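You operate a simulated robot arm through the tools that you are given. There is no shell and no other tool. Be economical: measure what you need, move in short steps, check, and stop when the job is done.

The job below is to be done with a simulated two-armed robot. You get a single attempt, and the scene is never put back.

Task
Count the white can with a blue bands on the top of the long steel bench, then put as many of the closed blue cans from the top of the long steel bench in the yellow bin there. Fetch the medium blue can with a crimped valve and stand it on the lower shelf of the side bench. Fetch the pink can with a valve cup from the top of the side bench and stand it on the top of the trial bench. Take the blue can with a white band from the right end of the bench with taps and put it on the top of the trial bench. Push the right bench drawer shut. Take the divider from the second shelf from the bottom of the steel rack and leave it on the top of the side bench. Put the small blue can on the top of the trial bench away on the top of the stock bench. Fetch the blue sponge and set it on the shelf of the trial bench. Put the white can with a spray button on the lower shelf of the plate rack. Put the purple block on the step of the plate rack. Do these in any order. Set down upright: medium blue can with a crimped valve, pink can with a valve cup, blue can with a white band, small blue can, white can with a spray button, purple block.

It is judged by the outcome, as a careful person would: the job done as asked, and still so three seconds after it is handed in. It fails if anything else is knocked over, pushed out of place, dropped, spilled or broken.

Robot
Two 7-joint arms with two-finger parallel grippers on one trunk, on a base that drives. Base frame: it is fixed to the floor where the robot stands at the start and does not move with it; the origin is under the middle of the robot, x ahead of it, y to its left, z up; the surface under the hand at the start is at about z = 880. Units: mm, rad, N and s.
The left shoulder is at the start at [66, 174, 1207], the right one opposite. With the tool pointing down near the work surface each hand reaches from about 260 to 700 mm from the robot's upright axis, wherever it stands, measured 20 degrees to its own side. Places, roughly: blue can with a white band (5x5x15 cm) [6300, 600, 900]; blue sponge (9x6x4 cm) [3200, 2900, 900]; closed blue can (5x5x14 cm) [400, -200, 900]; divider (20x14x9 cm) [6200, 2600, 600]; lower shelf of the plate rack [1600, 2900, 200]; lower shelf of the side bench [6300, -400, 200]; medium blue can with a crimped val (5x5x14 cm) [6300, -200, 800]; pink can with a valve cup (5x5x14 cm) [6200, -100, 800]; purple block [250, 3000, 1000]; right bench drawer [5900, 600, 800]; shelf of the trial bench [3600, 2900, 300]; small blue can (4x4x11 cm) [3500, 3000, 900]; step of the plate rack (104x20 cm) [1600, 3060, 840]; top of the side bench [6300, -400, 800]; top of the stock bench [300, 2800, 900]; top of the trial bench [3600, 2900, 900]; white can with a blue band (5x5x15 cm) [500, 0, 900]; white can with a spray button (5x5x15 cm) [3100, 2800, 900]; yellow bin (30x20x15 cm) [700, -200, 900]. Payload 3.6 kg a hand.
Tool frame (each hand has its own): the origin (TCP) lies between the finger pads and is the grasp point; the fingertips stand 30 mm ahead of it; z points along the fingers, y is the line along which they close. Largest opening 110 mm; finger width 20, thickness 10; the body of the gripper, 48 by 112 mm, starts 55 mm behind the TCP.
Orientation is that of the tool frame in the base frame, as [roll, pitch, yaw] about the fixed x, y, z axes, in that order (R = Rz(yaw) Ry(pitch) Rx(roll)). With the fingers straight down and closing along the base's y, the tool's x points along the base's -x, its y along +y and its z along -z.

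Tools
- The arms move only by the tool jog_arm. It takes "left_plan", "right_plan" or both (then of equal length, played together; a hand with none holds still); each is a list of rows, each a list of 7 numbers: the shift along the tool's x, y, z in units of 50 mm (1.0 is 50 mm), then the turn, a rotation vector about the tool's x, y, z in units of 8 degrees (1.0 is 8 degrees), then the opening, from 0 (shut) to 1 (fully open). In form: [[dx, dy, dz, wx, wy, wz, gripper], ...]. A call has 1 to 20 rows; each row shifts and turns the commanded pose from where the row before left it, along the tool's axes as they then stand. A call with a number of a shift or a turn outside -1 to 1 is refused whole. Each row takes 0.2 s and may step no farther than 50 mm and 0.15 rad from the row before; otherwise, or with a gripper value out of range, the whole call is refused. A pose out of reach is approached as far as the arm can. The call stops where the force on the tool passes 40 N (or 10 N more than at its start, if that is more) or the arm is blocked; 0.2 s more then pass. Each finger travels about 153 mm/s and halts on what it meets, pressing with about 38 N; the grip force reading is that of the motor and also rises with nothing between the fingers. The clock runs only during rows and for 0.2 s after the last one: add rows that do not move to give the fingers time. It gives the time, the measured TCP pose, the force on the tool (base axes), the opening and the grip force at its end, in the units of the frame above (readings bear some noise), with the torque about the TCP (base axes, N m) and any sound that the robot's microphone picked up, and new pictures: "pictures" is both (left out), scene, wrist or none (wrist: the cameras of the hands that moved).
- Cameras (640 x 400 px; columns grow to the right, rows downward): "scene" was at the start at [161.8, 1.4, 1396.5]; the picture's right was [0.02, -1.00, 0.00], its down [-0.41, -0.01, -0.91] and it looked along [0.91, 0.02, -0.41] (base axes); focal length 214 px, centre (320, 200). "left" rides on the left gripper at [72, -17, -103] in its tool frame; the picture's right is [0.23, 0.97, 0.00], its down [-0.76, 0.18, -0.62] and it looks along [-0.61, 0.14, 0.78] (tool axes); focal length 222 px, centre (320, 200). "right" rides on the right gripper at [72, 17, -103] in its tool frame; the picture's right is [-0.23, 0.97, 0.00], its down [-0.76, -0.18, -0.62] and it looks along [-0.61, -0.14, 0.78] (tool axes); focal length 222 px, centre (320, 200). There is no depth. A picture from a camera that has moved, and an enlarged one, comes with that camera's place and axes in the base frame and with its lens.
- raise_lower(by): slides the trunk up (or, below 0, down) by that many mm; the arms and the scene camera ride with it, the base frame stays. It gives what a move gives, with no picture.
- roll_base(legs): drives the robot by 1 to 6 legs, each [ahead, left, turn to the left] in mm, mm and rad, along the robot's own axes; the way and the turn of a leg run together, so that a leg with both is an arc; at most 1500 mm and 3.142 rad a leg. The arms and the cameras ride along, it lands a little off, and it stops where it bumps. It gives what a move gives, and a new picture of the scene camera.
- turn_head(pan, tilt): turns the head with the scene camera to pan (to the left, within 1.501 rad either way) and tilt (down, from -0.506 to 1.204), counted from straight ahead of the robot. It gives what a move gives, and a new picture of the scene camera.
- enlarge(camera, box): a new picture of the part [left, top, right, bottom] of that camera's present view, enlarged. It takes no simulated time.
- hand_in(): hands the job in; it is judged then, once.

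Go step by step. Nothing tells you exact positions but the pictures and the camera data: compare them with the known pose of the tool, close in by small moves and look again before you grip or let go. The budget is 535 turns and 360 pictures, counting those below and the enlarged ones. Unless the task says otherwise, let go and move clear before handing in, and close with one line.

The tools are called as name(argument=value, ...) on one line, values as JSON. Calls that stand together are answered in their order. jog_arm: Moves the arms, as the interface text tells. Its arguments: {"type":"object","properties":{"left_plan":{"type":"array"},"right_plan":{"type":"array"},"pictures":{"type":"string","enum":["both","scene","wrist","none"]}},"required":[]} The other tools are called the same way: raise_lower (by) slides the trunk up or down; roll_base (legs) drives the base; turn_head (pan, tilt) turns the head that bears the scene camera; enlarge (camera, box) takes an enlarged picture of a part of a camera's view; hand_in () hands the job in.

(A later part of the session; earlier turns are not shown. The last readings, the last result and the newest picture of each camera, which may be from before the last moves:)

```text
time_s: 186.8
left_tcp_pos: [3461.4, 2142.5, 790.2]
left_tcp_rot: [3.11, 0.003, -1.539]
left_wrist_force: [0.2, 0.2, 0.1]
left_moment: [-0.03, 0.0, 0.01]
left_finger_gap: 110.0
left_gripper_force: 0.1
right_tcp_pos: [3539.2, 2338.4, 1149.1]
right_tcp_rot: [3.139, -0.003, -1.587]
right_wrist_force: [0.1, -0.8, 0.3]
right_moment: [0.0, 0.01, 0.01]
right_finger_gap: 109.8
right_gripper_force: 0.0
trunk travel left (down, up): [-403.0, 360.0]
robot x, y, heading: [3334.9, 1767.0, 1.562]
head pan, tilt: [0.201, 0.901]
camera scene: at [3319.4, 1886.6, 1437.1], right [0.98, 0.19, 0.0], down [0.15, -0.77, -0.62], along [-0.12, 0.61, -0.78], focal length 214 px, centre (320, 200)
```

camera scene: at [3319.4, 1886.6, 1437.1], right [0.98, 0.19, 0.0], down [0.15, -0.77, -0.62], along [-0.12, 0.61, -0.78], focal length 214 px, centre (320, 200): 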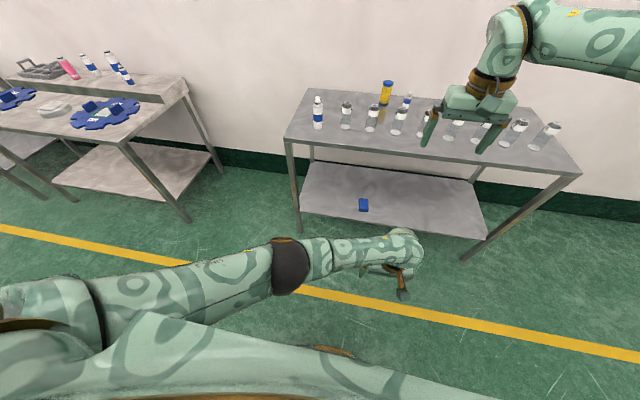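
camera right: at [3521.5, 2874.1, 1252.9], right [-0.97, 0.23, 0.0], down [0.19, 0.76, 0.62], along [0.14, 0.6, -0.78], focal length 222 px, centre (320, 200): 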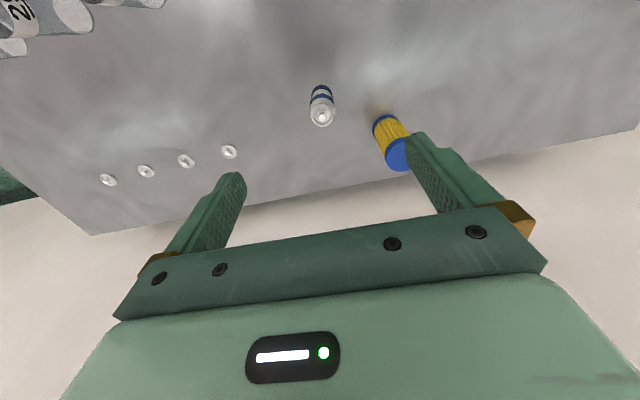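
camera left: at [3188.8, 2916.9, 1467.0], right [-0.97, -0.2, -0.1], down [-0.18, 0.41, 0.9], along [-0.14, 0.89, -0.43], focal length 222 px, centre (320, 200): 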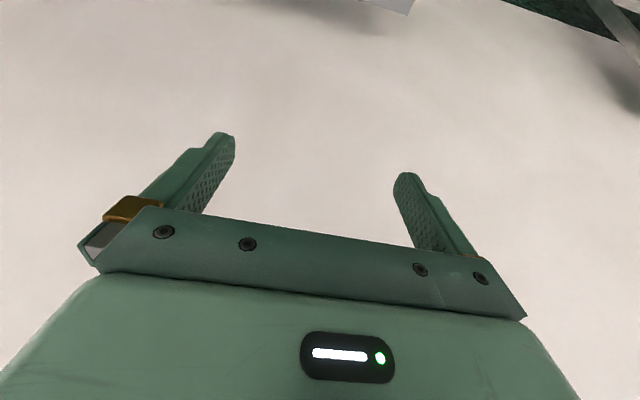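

The elbow seems slightly bent now. I'll move the hand left and up, away from the torso.

jog_arm(left_plan=[[-0.1, 0.3, -0.1, 0, 0, 0, 1], [-0.1, 0.3, -0.2, 0, 0, 0, 1], [0, 0.4, -0.3, 0, 0, 0, 1], [0, 0.5, -0.4, 0, 0, 0, 1], [0, 0.5, -0.5, 0, 0, 0, 1], [0, 0.5, -0.5, 0, 0, 0, 1]], pictures="scene")

```text
time_s: 188.2
left_tcp_pos: [3343.3, 2146.2, 895.2]
left_tcp_rot: [3.113, 0.001, -1.54]
left_wrist_force: [0.2, -1.3, 1.2]
left_moment: [0.0, 0.0, 0.0]
left_finger_gap: 110.0
left_gripper_force: 0.0
right_tcp_pos: [3537.3, 2338.6, 1149.7]
right_tcp_rot: [3.141, -0.002, -1.587]
right_wrist_force: [-0.6, 0.6, 0.4]
right_moment: [0.03, -0.01, 0.0]
right_finger_gap: 109.9
right_gripper_force: 0.1
trunk travel left (down, up): [-403.0, 360.0]
robot x, y, heading: [3333.2, 1771.7, 1.558]
head pan, tilt: [0.201, 0.901]
camera scene: at [3318.8, 1886.4, 1437.1], right [0.98, 0.19, 0.0], down [0.15, -0.77, -0.62], along [-0.12, 0.61, -0.78], focal length 214 px, centre (320, 200)
```

scene: 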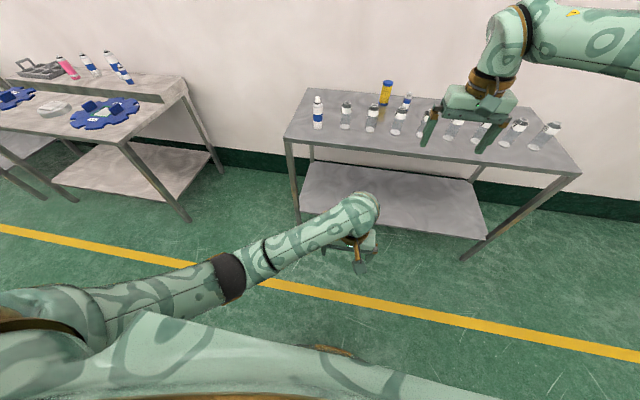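

The arm is freed. I'll bring it to a normal carrying pose.

jog_arm(left_plan=[[-0.13, 0.41, -0.64, 0, 0, 0, 1], [-0.13, 0.41, -0.64, 0, 0, 0, 1], [-0.13, 0.41, -0.64, 0, 0, 0, 1], [-0.13, 0.41, -0.64, 0, 0, 0, 1], [-0.13, 0.41, -0.64, 0, 0, 0, 1], [-0.13, 0.41, -0.64, 0, 0, 0, 1], [-0.13, 0.41, -0.64, 0, 0, 0, 1], [-0.13, 0.41, -0.64, 0, 0, 0, 1]], pictures="scene")

```text
time_s: 190.0
left_tcp_pos: [3181.1, 2194.4, 1156.1]
left_tcp_rot: [3.115, -0.001, -1.541]
left_wrist_force: [-0.2, 0.4, 0.8]
left_moment: [0.02, -0.01, 0.02]
left_finger_gap: 110.0
left_gripper_force: 0.1
right_tcp_pos: [3537.5, 2338.1, 1151.3]
right_tcp_rot: [3.139, -0.001, -1.586]
right_wrist_force: [0.2, -0.4, 0.2]
right_moment: [0.02, -0.01, -0.02]
right_finger_gap: 109.9
right_gripper_force: 0.0
trunk travel left (down, up): [-403.0, 360.0]
robot x, y, heading: [3337.5, 1767.9, 1.56]
head pan, tilt: [0.201, 0.901]
camera scene: at [3319.0, 1886.0, 1437.1], right [0.98, 0.19, 0.0], down [0.15, -0.77, -0.62], along [-0.12, 0.61, -0.78], focal length 214 px, centre (320, 200)
```

scene: 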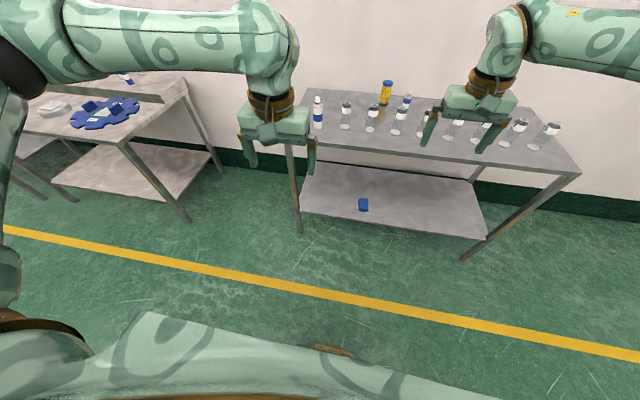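

jog_arm(left_plan=[[0, 0.6, 0, 0.19, 0, 0.25, 1], [0.5, 0.2, 0, 0, 0, 0, 1], [0.6, 0, 0, 0, 0, 0, 1]], pictures="none")

roll_base(legs=[[600, 0, 0.01]])

turn_head(pan=0, tilt=0.95)

```text
time_s: 190.8
left_tcp_pos: [3142.4, 2138.3, 1155.2]
left_tcp_rot: [3.141, 0.002, -1.576]
left_wrist_force: [0.3, 0.2, 0.9]
left_moment: [0.02, -0.01, 0.02]
left_finger_gap: 110.5
left_gripper_force: 0.1
right_tcp_pos: [3538.4, 2338.4, 1149.5]
right_tcp_rot: [3.139, 0.001, -1.586]
right_wrist_force: [0.4, -0.9, 0.2]
right_moment: [0.0, 0.03, -0.01]
right_finger_gap: 110.1
right_gripper_force: 0.1
trunk travel left (down, up): [-403.0, 360.0]
robot x, y, heading: [3337.0, 1768.0, 1.559]
head pan, tilt: [0.201, 0.901]
```

```text
time_s: 194.3
left_tcp_pos: [3140.0, 2744.3, 1154.4]
left_tcp_rot: [3.14, -0.001, -1.566]
left_wrist_force: [-0.6, -0.3, -0.6]
left_moment: [-0.02, -0.01, 0.0]
left_finger_gap: 110.1
left_gripper_force: 0.1
right_tcp_pos: [3535.6, 2947.3, 1149.2]
right_tcp_rot: [3.141, -0.001, -1.576]
right_wrist_force: [-0.3, 0.4, 0.3]
right_moment: [0.0, -0.01, -0.03]
right_finger_gap: 110.1
right_gripper_force: 0.0
trunk travel left (down, up): [-403.0, 360.0]
robot x, y, heading: [3339.3, 2376.5, 1.573]
head pan, tilt: [0.201, 0.901]
camera scene: at [3320.9, 2493.8, 1437.0], right [0.98, 0.2, 0.0], down [0.16, -0.77, -0.62], along [-0.12, 0.61, -0.78], focal length 214 px, centre (320, 200)
```

scene: 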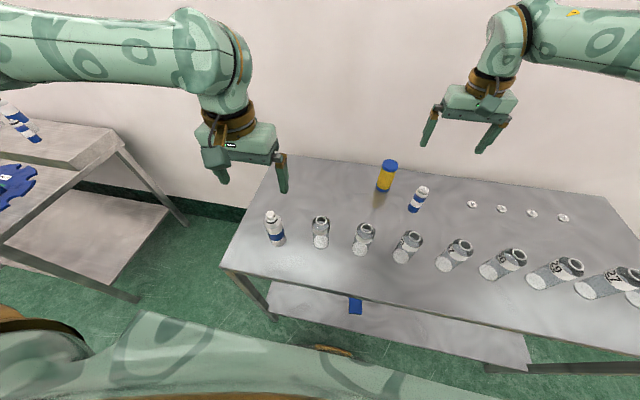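

```text
time_s: 195.0
left_tcp_pos: [3141.3, 2744.5, 1154.3]
left_tcp_rot: [3.141, 0.001, -1.565]
left_wrist_force: [-0.2, 0.2, 0.0]
left_moment: [-0.02, -0.03, 0.0]
left_finger_gap: 110.2
left_gripper_force: 0.0
right_tcp_pos: [3534.7, 2947.3, 1150.4]
right_tcp_rot: [3.14, -0.002, -1.577]
right_wrist_force: [-0.1, -0.3, -0.2]
right_moment: [-0.01, 0.02, -0.01]
right_finger_gap: 110.4
right_gripper_force: 0.0
trunk travel left (down, up): [-403.0, 360.0]
robot x, y, heading: [3332.6, 2373.1, 1.57]
head pan, tilt: [0.0, 0.949]
camera scene: at [3335.9, 2491.9, 1433.4], right [1.0, 0.0, 0.0], down [0.0, -0.81, -0.58], along [0.0, 0.58, -0.81], focal length 214 px, centre (320, 200)
```

scene: 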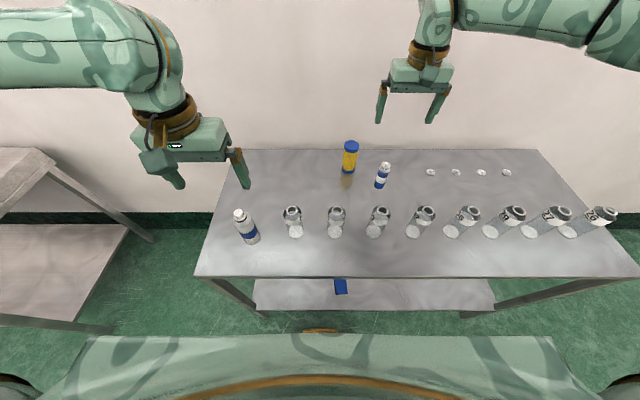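

enlarge(camera="left", box=[160, 0, 480, 200])

enlarge(camera="right", box=[160, 0, 480, 200])

```text
2.00 times, centred on (320, 100) of left
camera zoom: at [3157.6, 2670.7, 1257.4], right [-0.97, -0.23, 0.0], down [-0.18, 0.76, 0.62], along [-0.15, 0.61, -0.78], focal length 444 px, centre (320, 400)
```

zoom: 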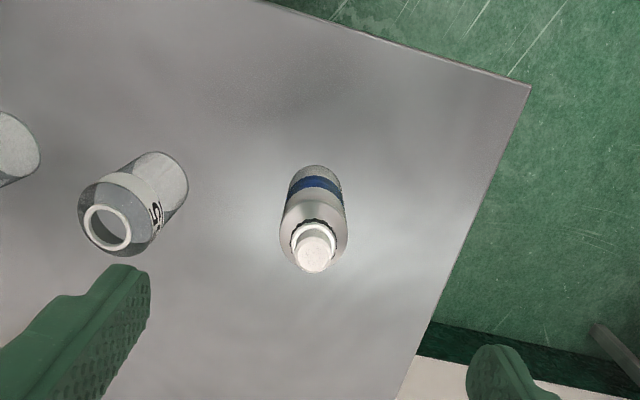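

```text
2.00 times, centred on (320, 100) of right
camera zoom: at [3518.4, 2874.7, 1253.6], right [-0.97, 0.23, 0.0], down [0.18, 0.76, 0.62], along [0.14, 0.61, -0.78], focal length 444 px, centre (320, 400)
```

zoom: 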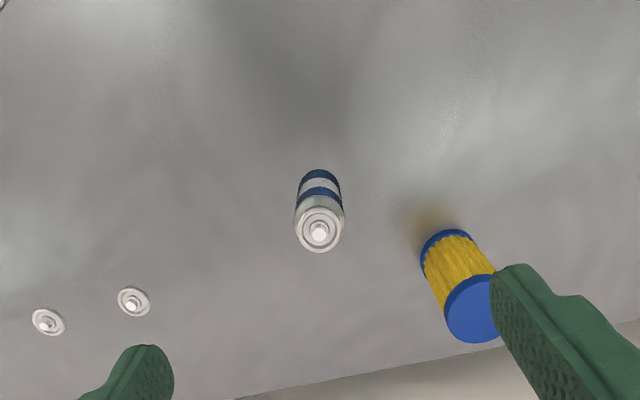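

I place the white can at (3140,2753) and the small blue can at (3537,2957). I'll roll 15 mm closer, then descend with both.

roll_base(legs=[[14, 0, 0]])

jog_arm(left_plan=[[0.1, 0, 0.4, 0, 0, 0, 1], [0, 0, 0.5, 0, 0, 0, 1], [0, 0, 0.5, 0, 0, 0, 1], [0, 0, 0.5, 0, 0, 0, 1], [0, 0, 0.5, 0, 0, 0, 1], [0, 0, 0.5, 0, 0, 0, 1], [0, 0, 0, 0, 0, 0, 1]], right_plan=[[0.08, -0.04, 0.5, 0, 0, 0, 1], [0, 0, 0.6, 0, 0, 0, 1], [0, 0, 0.6, 0, 0, 0, 1], [0, 0, 0.6, 0, 0, 0, 1], [0, 0, 0.6, 0, 0, 0, 1], [0, 0, 0.5, 0, 0, 0, 1], [0, 0, 0, 0, 0, 0, 1]])

```text
time_s: 195.8
left_tcp_pos: [3140.7, 2757.3, 1155.4]
left_tcp_rot: [-3.141, 0.001, -1.565]
left_wrist_force: [0.2, -0.5, -0.1]
left_moment: [-0.01, 0.01, 0.0]
left_finger_gap: 110.2
left_gripper_force: 0.1
right_tcp_pos: [3535.7, 2960.8, 1151.7]
right_tcp_rot: [3.141, 0.0, -1.576]
right_wrist_force: [0.0, -0.6, 0.6]
right_moment: [-0.03, 0.01, 0.02]
right_finger_gap: 110.1
right_gripper_force: 0.1
trunk travel left (down, up): [-403.0, 360.0]
robot x, y, heading: [3339.3, 2387.4, 1.575]
head pan, tilt: [0.0, 0.949]
camera scene: at [3335.9, 2504.8, 1433.6], right [1.0, 0.0, 0.0], down [0.0, -0.81, -0.58], along [0.0, 0.58, -0.81], focal length 214 px, centre (320, 200)
```

scene: 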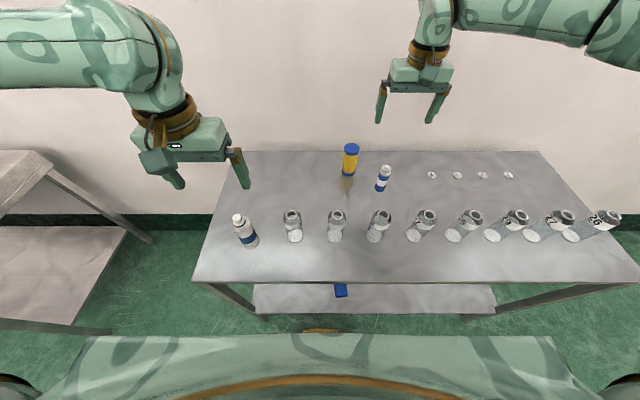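

```text
time_s: 197.3
left_tcp_pos: [3143.0, 2750.4, 1006.7]
left_tcp_rot: [-3.141, 0.0, -1.565]
left_wrist_force: [-0.1, 0.0, 0.5]
left_moment: [0.04, 0.05, 0.02]
left_finger_gap: 110.1
left_gripper_force: 0.0
right_tcp_pos: [3537.2, 2956.9, 980.9]
right_tcp_rot: [3.14, -0.001, -1.576]
right_wrist_force: [-0.3, 0.9, -0.5]
right_moment: [0.01, 0.0, 0.02]
right_finger_gap: 109.8
right_gripper_force: 0.0
trunk travel left (down, up): [-403.0, 360.0]
robot x, y, heading: [3335.5, 2392.4, 1.571]
head pan, tilt: [0.0, 0.949]
camera scene: at [3335.9, 2505.0, 1433.5], right [1.0, 0.0, 0.0], down [0.0, -0.81, -0.58], along [0.0, 0.58, -0.81], focal length 214 px, centre (320, 200)
camera right: at [3520.7, 2883.3, 1084.9], right [-0.97, 0.23, 0.0], down [0.18, 0.76, 0.62], along [0.14, 0.61, -0.78], focal length 222 px, centre (320, 200)
camera left: at [3159.1, 2677.6, 1109.5], right [-0.97, -0.23, 0.0], down [-0.18, 0.76, 0.62], along [-0.15, 0.61, -0.78], focal length 222 px, centre (320, 200)
```

scene: 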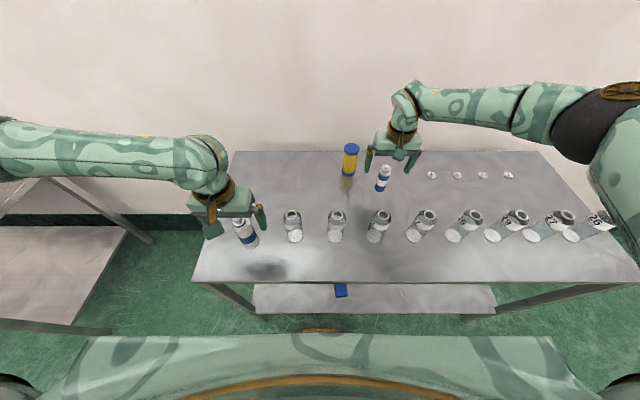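
right: 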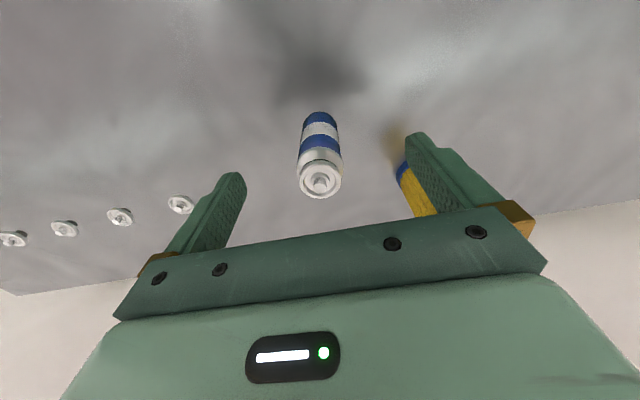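
left: 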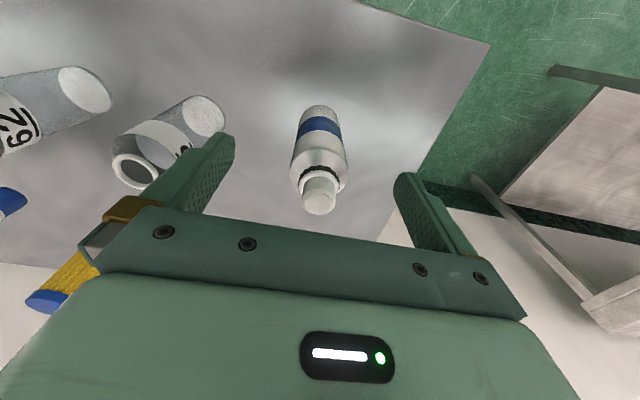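

jog_arm(left_plan=[[0, 0.05, 0.22, 0, 0, 0, 1], [-0.04, 0, 0.22, 0, 0, 0, 1], [0, 0, 0, 0, 0, 0, 1], [0, 0, 0, 0, 0, 0, 0.3], [0, 0, 0, 0, 0, 0, 0.3], [0, 0, 0, 0, 0, 0, 0.3], [0, 0, 0, 0, 0, 0, 0.3]], right_plan=[[0, 0, 0.35, 0, 0, 0, 1], [0, 0, 0.35, 0, 0, 0, 1], [0, 0, 0, 0, 0, 0, 1], [0, 0, 0, 0, 0, 0, 0.2], [0, 0, 0, 0, 0, 0, 0.2], [0, 0, 0, 0, 0, 0, 0.2], [0, 0, 0, 0, 0, 0, 0.2]], pictures="wrist")

```text
time_s: 198.9
left_tcp_pos: [3138.6, 2753.8, 984.9]
left_tcp_rot: [-3.141, 0.0, -1.566]
left_wrist_force: [0.6, 0.7, 0.0]
left_moment: [-0.02, -0.05, -0.02]
left_finger_gap: 42.8
left_gripper_force: 38.0
right_tcp_pos: [3537.9, 2958.0, 945.3]
right_tcp_rot: [3.139, 0.0, -1.576]
right_wrist_force: [0.0, -0.3, 0.2]
right_moment: [0.02, 0.0, -0.02]
right_finger_gap: 33.0
right_gripper_force: 37.9
trunk travel left (down, up): [-403.0, 360.0]
robot x, y, heading: [3336.8, 2394.9, 1.572]
head pan, tilt: [0.0, 0.949]
camera right: at [3521.4, 2884.4, 1049.5], right [-0.97, 0.23, 0.0], down [0.18, 0.76, 0.62], along [0.14, 0.61, -0.78], focal length 222 px, centre (320, 200)
camera left: at [3155.4, 2680.7, 1088.1], right [-0.97, -0.23, 0.0], down [-0.18, 0.76, 0.62], along [-0.15, 0.61, -0.78], focal length 222 px, centre (320, 200)
```

right: 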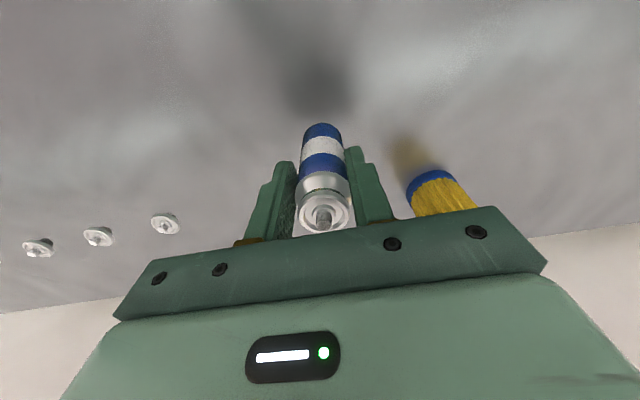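
left: 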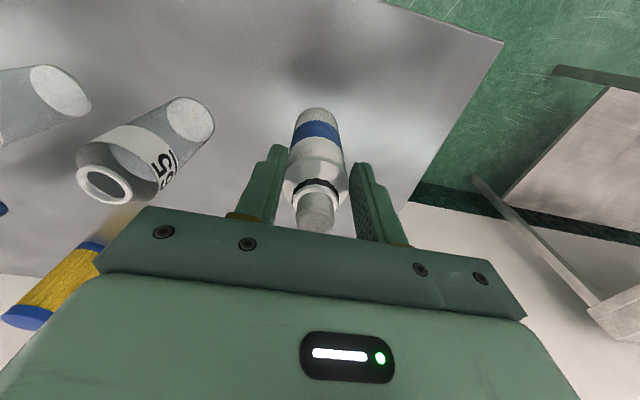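

Both cans are gripped. I'll lift and draw them in.

jog_arm(left_plan=[[0, 0, -0.8, 0, 0, 0, 0.3], [0, 0, -0.8, 0, 0, 0, 0.3], [0, 0, -0.8, 0, 0, 0, 0.3], [0, 0, -0.8, 0, 0, 0, 0.3], [0, 0, -0.8, 0, 0, 0, 0.3], [0, 0, -0.5, 0, 0, 0, 0.3], [0, 0, 0, 0, 0, 0, 0.3]], right_plan=[[0, 0, -0.9, 0, 0, 0, 0.2], [0, 0, -0.9, 0, 0, 0, 0.2], [0, 0, -0.9, 0, 0, 0, 0.2], [0.5, 0, -0.7, 0, 0, 0, 0.2], [0.6, 0, -0.6, 0, 0, 0, 0.2], [0.7, 0, -0.5, 0, 0, 0, 0.2], [0.7, 0, -0.5, 0, 0, 0, 0.2]], pictures="scene")

```text
time_s: 200.6
left_tcp_pos: [3141.3, 2752.7, 1216.2]
left_tcp_rot: [3.14, -0.002, -1.566]
left_wrist_force: [0.0, -0.5, -1.7]
left_moment: [0.0, -0.02, -0.02]
left_finger_gap: 42.6
left_gripper_force: 37.7
right_tcp_pos: [3536.6, 2831.3, 1196.4]
right_tcp_rot: [3.138, 0.0, -1.576]
right_wrist_force: [-0.2, -0.2, 0.3]
right_moment: [0.01, 0.02, 0.01]
right_finger_gap: 33.2
right_gripper_force: 38.1
trunk travel left (down, up): [-403.0, 360.0]
robot x, y, heading: [3336.2, 2390.5, 1.572]
head pan, tilt: [0.0, 0.949]
camera scene: at [3336.0, 2504.6, 1433.5], right [1.0, 0.0, 0.0], down [0.0, -0.81, -0.58], along [0.0, 0.58, -0.81], focal length 214 px, centre (320, 200)
```

scene: 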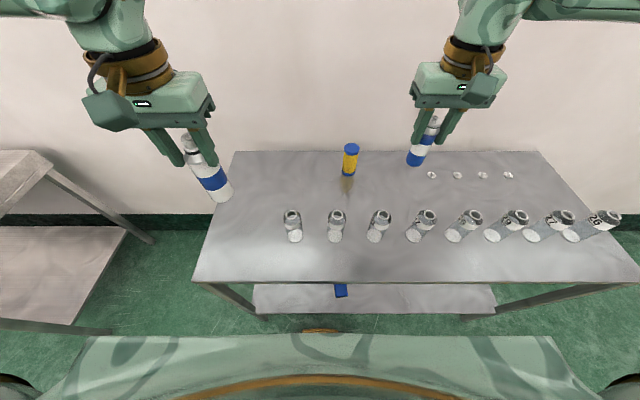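

Next stop is the stock bench: I'll set down the small can there and take the purple block. Driving over.

roll_base(legs=[[-500, 0, 0], [0, 1500, 0], [0, 1480, 0]])

turn_head(pan=0, tilt=0.6)

```text
time_s: 217.6
left_tcp_pos: [149.2, 2342.0, 1214.3]
left_tcp_rot: [3.14, -0.001, -1.62]
left_wrist_force: [-0.3, 0.0, -0.8]
left_moment: [-0.03, 0.0, -0.03]
left_finger_gap: 41.9
left_gripper_force: 38.6
right_tcp_pos: [549.3, 2399.0, 1196.7]
right_tcp_rot: [3.14, -0.001, -1.63]
right_wrist_force: [-0.3, -0.6, -0.1]
right_moment: [0.0, 0.01, 0.01]
right_finger_gap: 33.3
right_gripper_force: 38.5
trunk travel left (down, up): [-403.0, 360.0]
robot x, y, heading: [324.7, 1967.5, 1.517]
head pan, tilt: [0.0, 0.949]
camera scene: at [331.5, 2082.8, 1433.4], right [1.0, -0.05, 0.0], down [-0.04, -0.81, -0.58], along [0.03, 0.58, -0.81], focal length 214 px, centre (320, 200)
```

scene: 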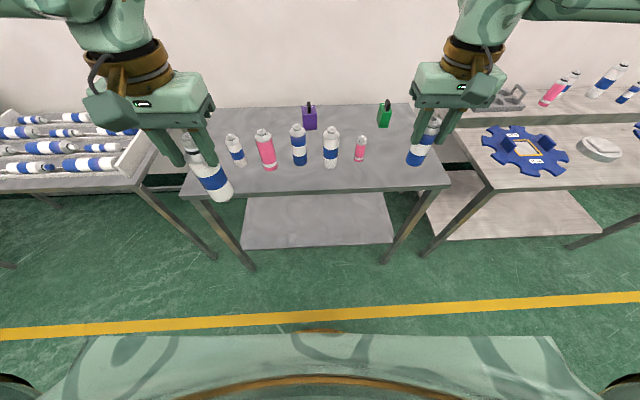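

```text
time_s: 218.5
left_tcp_pos: [150.8, 2342.8, 1216.1]
left_tcp_rot: [3.14, 0.0, -1.619]
left_wrist_force: [-0.2, 0.3, -1.0]
left_moment: [0.0, 0.0, 0.01]
left_finger_gap: 42.1
left_gripper_force: 38.4
right_tcp_pos: [550.4, 2397.6, 1195.1]
right_tcp_rot: [3.139, -0.003, -1.63]
right_wrist_force: [0.4, 0.2, 0.3]
right_moment: [0.0, 0.0, 0.0]
right_finger_gap: 33.3
right_gripper_force: 38.1
trunk travel left (down, up): [-403.0, 360.0]
robot x, y, heading: [325.1, 1965.0, 1.518]
head pan, tilt: [0.0, 0.6]
camera scene: at [332.6, 2098.4, 1461.7], right [1.0, -0.05, 0.0], down [-0.03, -0.57, -0.82], along [0.04, 0.82, -0.57], focal length 214 px, centre (320, 200)
```

scene: 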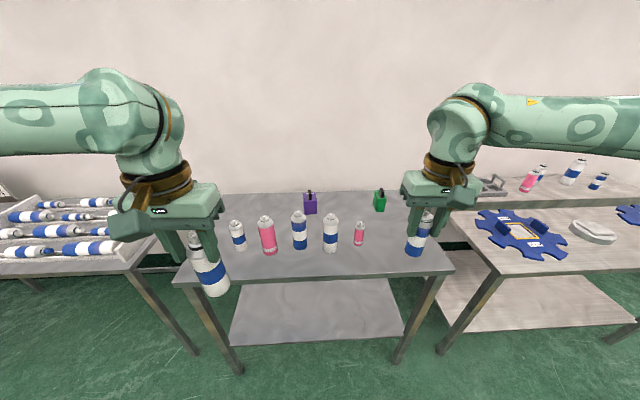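

The stock bench front is at y≈2512, with free space near (650,2660). I'll straighten and approach so the small can hangs over that spot.

roll_base(legs=[[0, 0, 0.053], [0, -100, 0], [275, 0, 0]])

turn_head(pan=-0.1, tilt=0.95)

```text
time_s: 221.6
left_tcp_pos: [229.0, 2600.2, 1216.4]
left_tcp_rot: [-3.14, -0.001, -1.563]
left_wrist_force: [1.1, 0.1, -1.2]
left_moment: [-0.07, -0.01, -0.03]
left_finger_gap: 42.0
left_gripper_force: 38.6
right_tcp_pos: [625.3, 2682.0, 1194.7]
right_tcp_rot: [3.141, -0.001, -1.575]
right_wrist_force: [-0.5, 0.7, -0.4]
right_moment: [-0.01, 0.0, 0.0]
right_finger_gap: 33.3
right_gripper_force: 37.7
trunk travel left (down, up): [-403.0, 360.0]
robot x, y, heading: [428.9, 2236.5, 1.577]
head pan, tilt: [0.0, 0.6]
camera scene: at [425.2, 2369.1, 1461.7], right [1.0, 0.0, 0.0], down [0.0, -0.57, -0.82], along [0.0, 0.82, -0.57], focal length 214 px, centre (320, 200)
```

scene: 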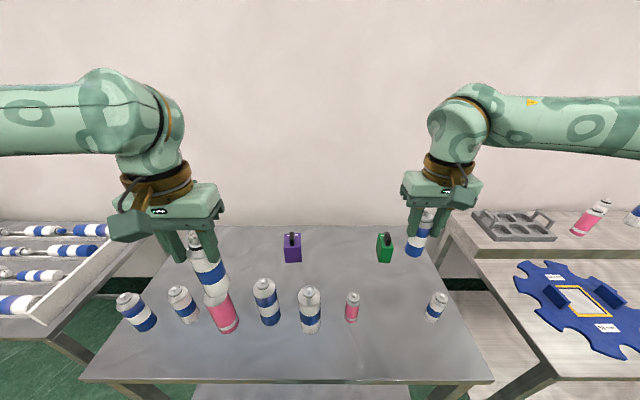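

```text
time_s: 222.4
left_tcp_pos: [228.4, 2599.8, 1215.8]
left_tcp_rot: [-3.14, 0.0, -1.565]
left_wrist_force: [0.3, -0.5, -2.1]
left_moment: [0.0, 0.0, -0.01]
left_finger_gap: 41.8
left_gripper_force: 38.1
right_tcp_pos: [624.8, 2679.6, 1194.2]
right_tcp_rot: [3.141, 0.0, -1.572]
right_wrist_force: [0.9, -0.4, -0.3]
right_moment: [-0.02, 0.02, 0.0]
right_finger_gap: 33.3
right_gripper_force: 38.2
trunk travel left (down, up): [-403.0, 360.0]
robot x, y, heading: [422.5, 2242.8, 1.577]
head pan, tilt: [-0.099, 0.949]
camera scene: at [432.5, 2351.9, 1433.5], right [1.0, -0.1, 0.0], down [-0.08, -0.81, -0.58], along [0.06, 0.58, -0.81], focal length 214 px, centre (320, 200)
```

scene: 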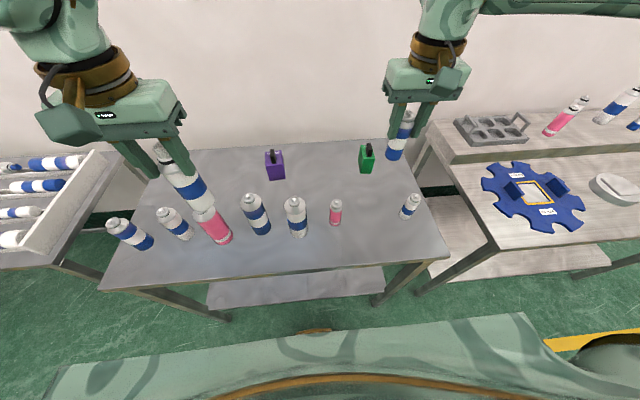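

There is another small can at (721,2660) and a pink one at (509,2657). I'll set mine down at about (618,2710).

jog_arm(right_plan=[[-0.5, 0.1, 0.4, 0, 0, 0, 0.2], [0, 0, 0.8, 0, 0, 0, 0.2], [0, 0, 0.8, 0, 0, 0, 0.2], [0, 0, 0.8, 0, 0, 0, 0.2], [0, 0, 0.8, 0, 0, 0, 0.2], [0, 0, 0.8, 0, 0, 0, 0.2], [0, 0, 0.2, 0, 0, 0, 0.2], [0, 0, 0, 0, 0, 0, 0.2]])

```text
time_s: 224.2
left_tcp_pos: [228.5, 2601.2, 1216.2]
left_tcp_rot: [-3.139, 0.0, -1.562]
left_wrist_force: [-0.7, -0.2, -2.3]
left_moment: [-0.02, -0.04, 0.0]
left_finger_gap: 41.9
left_gripper_force: 38.2
right_tcp_pos: [618.6, 2704.9, 965.0]
right_tcp_rot: [3.141, 0.001, -1.574]
right_wrist_force: [0.3, -0.1, -0.3]
right_moment: [0.01, -0.02, 0.0]
right_finger_gap: 33.3
right_gripper_force: 37.6
trunk travel left (down, up): [-403.0, 360.0]
robot x, y, heading: [426.9, 2235.5, 1.575]
head pan, tilt: [-0.099, 0.949]
camera scene: at [432.5, 2352.4, 1433.4], right [1.0, -0.1, 0.0], down [-0.08, -0.81, -0.58], along [0.06, 0.58, -0.81], focal length 214 px, centre (320, 200)
camera right: at [602.6, 2632.4, 1069.0], right [-0.97, 0.23, 0.0], down [0.18, 0.76, 0.62], along [0.14, 0.61, -0.78], focal length 222 px, centre (320, 200)
```

scene: 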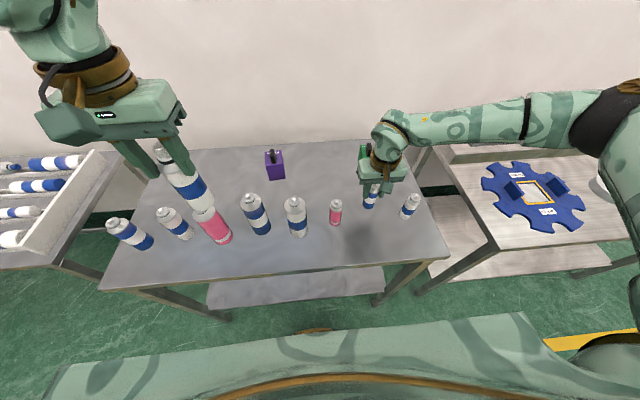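
right: 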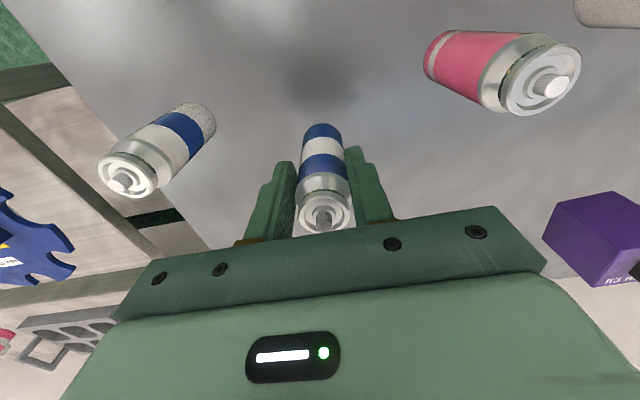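

jog_arm(right_plan=[[0, 0, 0.28, 0, 0, 0, 0.2], [0, 0, 0.06, 0, 0, 0, 0.2], [0, 0, 0.04, 0, 0, 0, 0.2], [0, 0, 0, 0, 0, 0, 0.2]], pictures="none")

```text
time_s: 225.2
left_tcp_pos: [229.3, 2600.2, 1215.9]
left_tcp_rot: [3.141, 0.0, -1.564]
left_wrist_force: [-0.1, -0.4, -1.6]
left_moment: [-0.01, -0.03, 0.0]
left_finger_gap: 42.0
left_gripper_force: 37.5
right_tcp_pos: [620.5, 2705.7, 946.9]
right_tcp_rot: [3.14, -0.001, -1.575]
right_wrist_force: [-0.9, 0.2, 0.7]
right_moment: [-0.01, 0.01, -0.06]
right_finger_gap: 33.6
right_gripper_force: 37.7
trunk travel left (down, up): [-403.0, 360.0]
robot x, y, heading: [425.5, 2238.4, 1.571]
head pan, tilt: [-0.099, 0.949]
```

jog_arm(right_plan=[[0, 0, 0.05, 0, 0, 0, 0.2], [0, 0, 0, 0, 0, 0, 0.2]], pictures="none")

```text
time_s: 225.8
left_tcp_pos: [228.7, 2598.7, 1217.8]
left_tcp_rot: [3.141, 0.001, -1.563]
left_wrist_force: [1.3, -0.4, -1.3]
left_moment: [-0.03, 0.01, -0.01]
left_finger_gap: 42.1
left_gripper_force: 37.6
right_tcp_pos: [619.4, 2704.9, 945.5]
right_tcp_rot: [3.138, 0.004, -1.574]
right_wrist_force: [4.9, -1.3, 26.5]
right_moment: [0.07, -0.43, -0.08]
right_finger_gap: 33.1
right_gripper_force: 38.1
trunk travel left (down, up): [-403.0, 360.0]
robot x, y, heading: [426.0, 2235.9, 1.577]
head pan, tilt: [-0.099, 0.949]
```

Contact made. Release the small can and rise.

jog_arm(right_plan=[[0, 0, 0, 0, 0, 0, 0.6], [0, 0, 0, 0, 0, 0, 0.6], [0, 0, -0.3, 0, 0, 0, 0.6], [0, 0, -0.7, 0, 0, 0, 0.6], [0, 0, -0.9, 0, 0, 0, 0.6], [0, 0, -0.9, 0, 0, 0, 0.6], [0, 0, -0.9, 0, 0, 0, 0.6], [0, 0, -0.9, 0, 0, 0, 0.6], [0, 0, -0.8, 0, 0, 0, 1]])

```text
time_s: 227.8
left_tcp_pos: [228.6, 2598.9, 1216.1]
left_tcp_rot: [-3.14, -0.001, -1.564]
left_wrist_force: [0.2, -0.1, -2.2]
left_moment: [-0.03, -0.02, 0.0]
left_finger_gap: 42.2
left_gripper_force: 37.3
right_tcp_pos: [623.4, 2699.8, 1213.6]
right_tcp_rot: [3.141, -0.002, -1.575]
right_wrist_force: [1.1, -0.2, -0.4]
right_moment: [0.0, 0.0, 0.0]
right_finger_gap: 110.1
right_gripper_force: 0.1
trunk travel left (down, up): [-403.0, 360.0]
robot x, y, heading: [429.7, 2240.8, 1.577]
head pan, tilt: [-0.099, 0.949]
camera scene: at [432.1, 2351.6, 1433.5], right [1.0, -0.1, 0.0], down [-0.08, -0.81, -0.58], along [0.06, 0.58, -0.81], focal length 214 px, centre (320, 200)
camera right: at [606.9, 2626.4, 1316.3], right [-0.97, 0.23, 0.0], down [0.18, 0.76, 0.62], along [0.14, 0.61, -0.78], focal length 222 px, centre (320, 200)
```

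scene: 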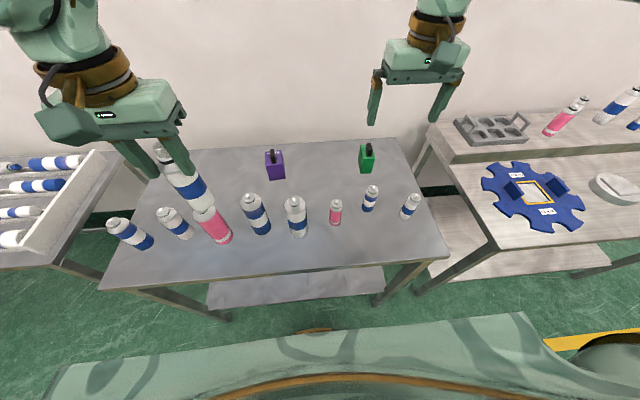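
right: 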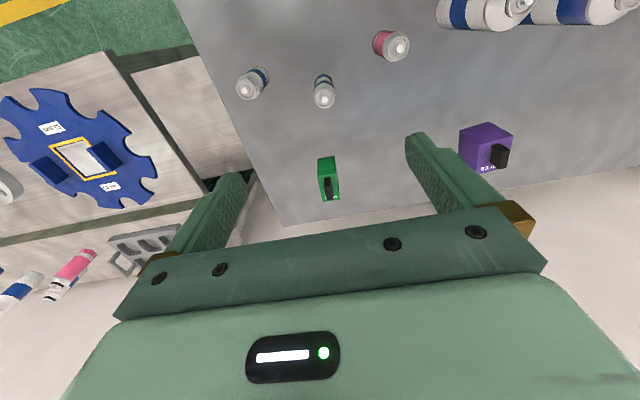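

The small can stands on the stock bench. Now I'll shift left so the right hand is above the purple block.

roll_base(legs=[[0, 270, 0]])

jog_arm(left_plan=[[0.1, 0, -0.8, 0, 0, 0, 0.3], [0.1, 0, -0.8, 0, 0, 0, 0.3], [0.1, 0, -0.8, 0, 0, 0, 0.3], [0.1, 0, -0.4, 0, 0, 0, 0.3]], right_plan=[[-0.4, 0, 0, 0, 0, 0, 1], [-0.4, 0, 0, 0, 0, 0, 1], [-0.4, 0, 0, 0, 0, 0, 1], [0, 0, 0, 0, 0, 0, 1]])

```text
time_s: 229.7
left_tcp_pos: [-45.3, 2598.1, 1215.1]
left_tcp_rot: [3.141, 0.0, -1.56]
left_wrist_force: [-0.2, -0.2, -1.1]
left_moment: [-0.04, -0.03, 0.03]
left_finger_gap: 42.2
left_gripper_force: 38.5
right_tcp_pos: [349.3, 2699.0, 1212.8]
right_tcp_rot: [3.141, -0.002, -1.57]
right_wrist_force: [-0.1, -0.3, 0.2]
right_moment: [0.0, 0.01, -0.05]
right_finger_gap: 110.0
right_gripper_force: 0.0
trunk travel left (down, up): [-403.0, 360.0]
robot x, y, heading: [152.5, 2234.5, 1.578]
head pan, tilt: [-0.099, 0.949]
camera scene: at [158.9, 2350.9, 1433.4], right [1.0, -0.09, 0.0], down [-0.08, -0.81, -0.58], along [0.05, 0.58, -0.81], focal length 214 px, centre (320, 200)
```

scene: 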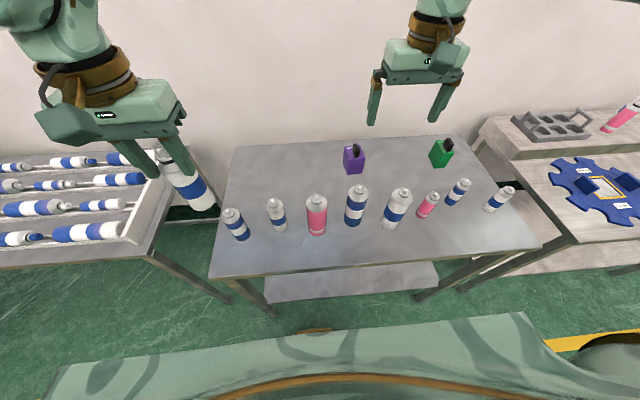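

```text
time_s: 230.7
left_tcp_pos: [-44.4, 2585.3, 1298.5]
left_tcp_rot: [3.139, 0.0, -1.561]
left_wrist_force: [-0.4, 0.8, -1.4]
left_moment: [-0.04, -0.01, -0.01]
left_finger_gap: 41.9
left_gripper_force: 37.9
left hand out of reach, approached as far as the arm can: row 3, 4
right_tcp_pos: [348.2, 2758.7, 1213.0]
right_tcp_rot: [3.138, 0.0, -1.572]
right_wrist_force: [0.6, 0.0, -0.7]
right_moment: [0.03, -0.01, -0.03]
right_finger_gap: 110.2
right_gripper_force: 0.0
trunk travel left (down, up): [-403.0, 360.0]
robot x, y, heading: [155.7, 2235.0, 1.577]
head pan, tilt: [-0.099, 0.949]
camera scene: at [160.0, 2350.2, 1433.5], right [1.0, -0.09, 0.0], down [-0.08, -0.81, -0.58], along [0.05, 0.58, -0.81], focal length 214 px, centre (320, 200)
camera right: at [333.0, 2686.2, 1316.2], right [-0.97, 0.23, 0.0], down [0.18, 0.76, 0.62], along [0.14, 0.61, -0.78], focal length 222 px, centre (320, 200)
camera left: at [-28.0, 2511.7, 1400.7], right [-0.97, -0.24, 0.0], down [-0.18, 0.76, 0.62], along [-0.15, 0.61, -0.78], focal length 222 px, centre (320, 200)
```

scene: 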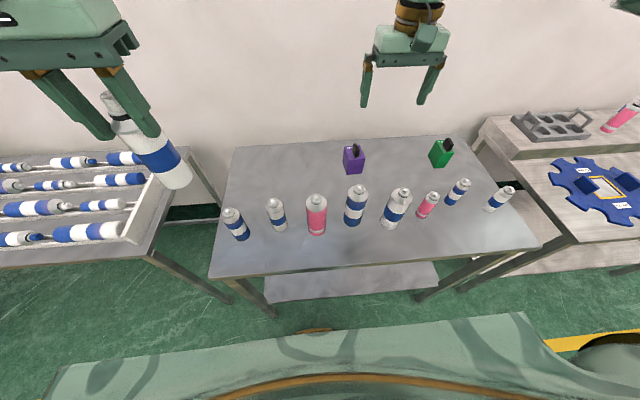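
right: 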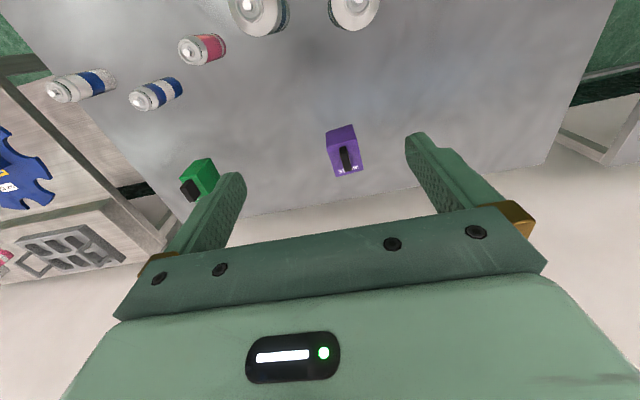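
left: 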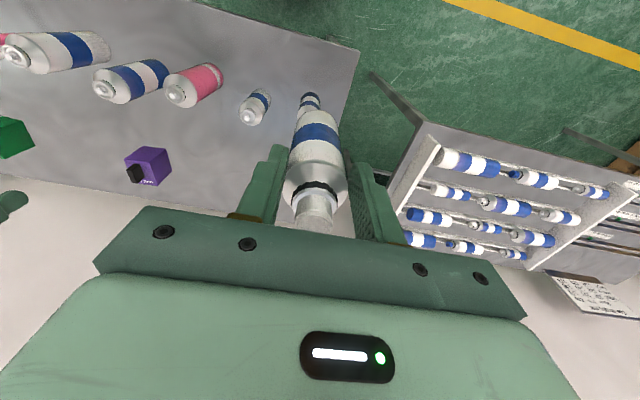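

enlarge(camera="right", box=[280, 90, 400, 190])

enlarge(camera="scene", box=[310, 120, 400, 190])

jog_arm(left_plan=[[0.2, 0, 0.3, 0, 0, 0, 0.3], [0, 0, 0.2, 0, 0, 0, 0.3]], pictures="none")

```text
4.00 times, centred on (340, 140) of right
camera zoom: at [333.0, 2686.2, 1316.2], right [-0.97, 0.23, 0.0], down [0.18, 0.76, 0.62], along [0.14, 0.61, -0.78], focal length 888 px, centre (240, 440)
```

zoom: 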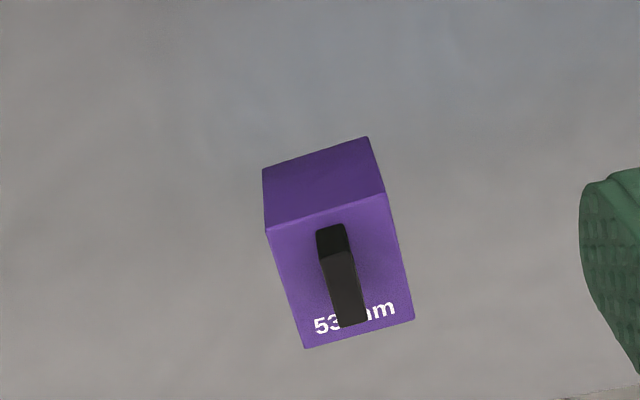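

```text
5.71 times, centred on (355, 155) of scene
camera zoom: at [160.0, 2350.2, 1433.5], right [1.0, -0.09, 0.0], down [-0.08, -0.81, -0.58], along [0.05, 0.58, -0.81], focal length 1226 px, centre (120, 457)
```

zoom: 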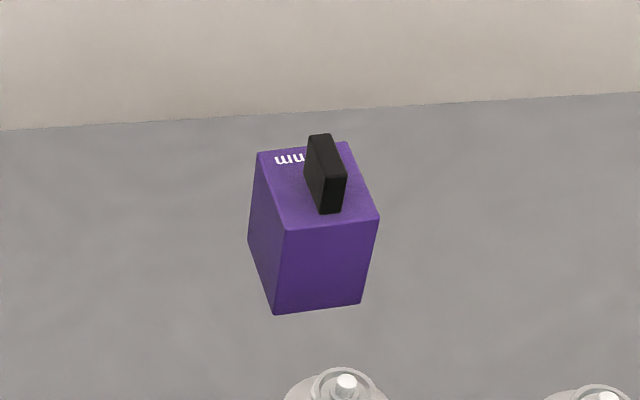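

```text
time_s: 231.3
left_tcp_pos: [-46.1, 2576.5, 1271.2]
left_tcp_rot: [3.14, 0.001, -1.559]
left_wrist_force: [-0.4, 0.3, -2.6]
left_moment: [-0.03, 0.01, -0.01]
left_finger_gap: 41.7
left_gripper_force: 37.5
right_tcp_pos: [348.8, 2760.5, 1212.9]
right_tcp_rot: [3.139, -0.003, -1.571]
right_wrist_force: [-0.1, 0.1, 0.2]
right_moment: [-0.02, 0.0, 0.01]
right_finger_gap: 110.0
right_gripper_force: 0.1
trunk travel left (down, up): [-403.0, 360.0]
robot x, y, heading: [153.4, 2235.3, 1.577]
head pan, tilt: [-0.099, 0.949]
```

The block is about 54 mm wide with a thin fin on top, centred near (328,2886). I'll lower the trunk a little, roll closer, and tilt the right hand forward for reach.

raise_lower(by=-80)

roll_base(legs=[[16, 0, -0.006]])

jog_arm(right_plan=[[0, 0, 0, 0, -0.72, -0.2, 1], [0, 0, 0, 0, -0.72, -0.2, 1], [0, 0, 0, 0, -0.72, -0.2, 1], [-0.6, 0.2, 0.2, 0, 0, 0, 1], [-0.6, 0.2, 0.2, 0, 0, 0, 1]], pictures="wrist")

```text
time_s: 232.5
left_tcp_pos: [-44.8, 2575.8, 1191.2]
left_tcp_rot: [3.142, 0.0, -1.56]
left_wrist_force: [0.3, -0.5, -1.1]
left_moment: [-0.02, 0.0, -0.01]
left_finger_gap: 41.8
left_gripper_force: 38.0
right_tcp_pos: [348.4, 2758.0, 1132.7]
right_tcp_rot: [3.139, 0.0, -1.569]
right_wrist_force: [0.3, 0.3, 1.2]
right_moment: [0.01, 0.01, 0.04]
right_finger_gap: 110.1
right_gripper_force: 0.0
trunk travel left (down, up): [-323.0, 440.0]
robot x, y, heading: [153.0, 2234.9, 1.579]
head pan, tilt: [-0.099, 0.949]
```

```text
time_s: 233.2
left_tcp_pos: [-42.6, 2594.9, 1190.8]
left_tcp_rot: [-3.141, -0.001, -1.565]
left_wrist_force: [0.2, 0.1, -1.6]
left_moment: [-0.01, 0.02, 0.02]
left_finger_gap: 41.8
left_gripper_force: 38.4
right_tcp_pos: [352.9, 2775.1, 1132.5]
right_tcp_rot: [3.139, 0.001, -1.577]
right_wrist_force: [-0.5, 0.1, 0.0]
right_moment: [0.0, 0.01, -0.01]
right_finger_gap: 109.7
right_gripper_force: 0.0
trunk travel left (down, up): [-323.0, 440.0]
robot x, y, heading: [156.0, 2251.8, 1.568]
head pan, tilt: [-0.099, 0.949]
camera scene: at [160.2, 2393.4, 1352.4], right [1.0, -0.1, 0.0], down [-0.08, -0.81, -0.58], along [0.06, 0.58, -0.81], focal length 214 px, centre (320, 200)
```

scene: 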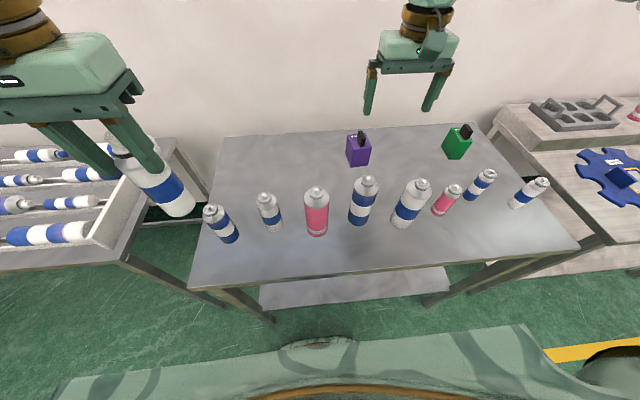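

```text
time_s: 234.4
left_tcp_pos: [-42.6, 2594.3, 1191.1]
left_tcp_rot: [3.141, -0.001, -1.566]
left_wrist_force: [0.0, 0.7, -2.1]
left_moment: [-0.06, -0.02, 0.0]
left_finger_gap: 41.7
left_gripper_force: 37.8
right_tcp_pos: [327.4, 2836.9, 1131.3]
right_tcp_rot: [-3.131, 0.3, -1.49]
right_wrist_force: [-0.3, -0.3, -0.1]
right_moment: [-0.03, -0.04, 0.02]
right_finger_gap: 110.2
right_gripper_force: 0.0
trunk travel left (down, up): [-323.0, 440.0]
robot x, y, heading: [152.2, 2253.3, 1.575]
head pan, tilt: [-0.099, 0.949]
camera right: at [318.5, 2736.1, 1207.7], right [-0.99, 0.14, 0.06], down [0.13, 0.55, 0.82], along [0.08, 0.82, -0.57], focal length 222 px, centre (320, 200)
```

right: 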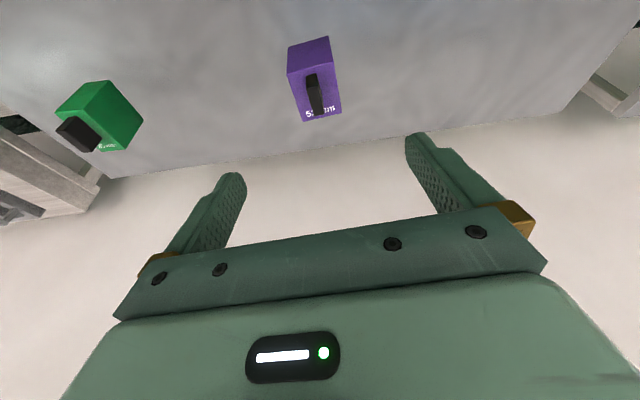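

The block centre is (328,2886), top near z 948. I'll go above it, then down around it.

jog_arm(right_plan=[[-0.048, -0.03, 0.675, 0, 0, 0, 1], [-0.048, -0.03, 0.675, 0, 0, 0, 1], [-0.048, -0.03, 0.675, 0, 0, 0, 1], [-0.048, 0, 0.675, 0, 0, 0, 1]], pictures="both")

```text
time_s: 235.4
left_tcp_pos: [-42.6, 2595.1, 1191.0]
left_tcp_rot: [3.139, -0.001, -1.566]
left_wrist_force: [0.6, -0.1, -2.2]
left_moment: [-0.06, -0.02, -0.02]
left_finger_gap: 41.5
left_gripper_force: 38.1
right_tcp_pos: [329.9, 2883.7, 1004.0]
right_tcp_rot: [-3.131, 0.299, -1.491]
right_wrist_force: [0.4, -0.2, 0.6]
right_moment: [-0.03, -0.01, 0.07]
right_finger_gap: 109.8
right_gripper_force: 0.1
trunk travel left (down, up): [-323.0, 440.0]
robot x, y, heading: [152.3, 2250.1, 1.568]
head pan, tilt: [-0.099, 0.949]
camera scene: at [160.2, 2393.9, 1352.3], right [1.0, -0.1, 0.0], down [-0.08, -0.81, -0.58], along [0.06, 0.58, -0.81], focal length 214 px, centre (320, 200)
camera right: at [320.2, 2781.2, 1080.4], right [-0.99, 0.14, 0.06], down [0.13, 0.55, 0.82], along [0.09, 0.82, -0.57], focal length 222 px, centre (320, 200)
```

scene: 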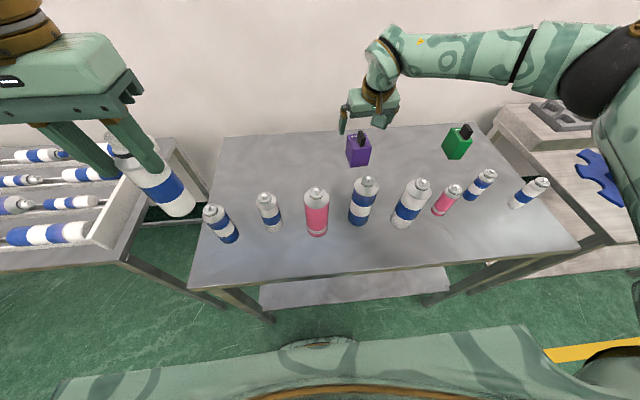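
right: 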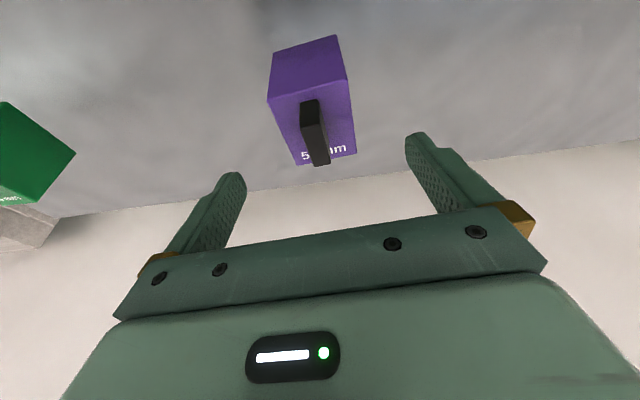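

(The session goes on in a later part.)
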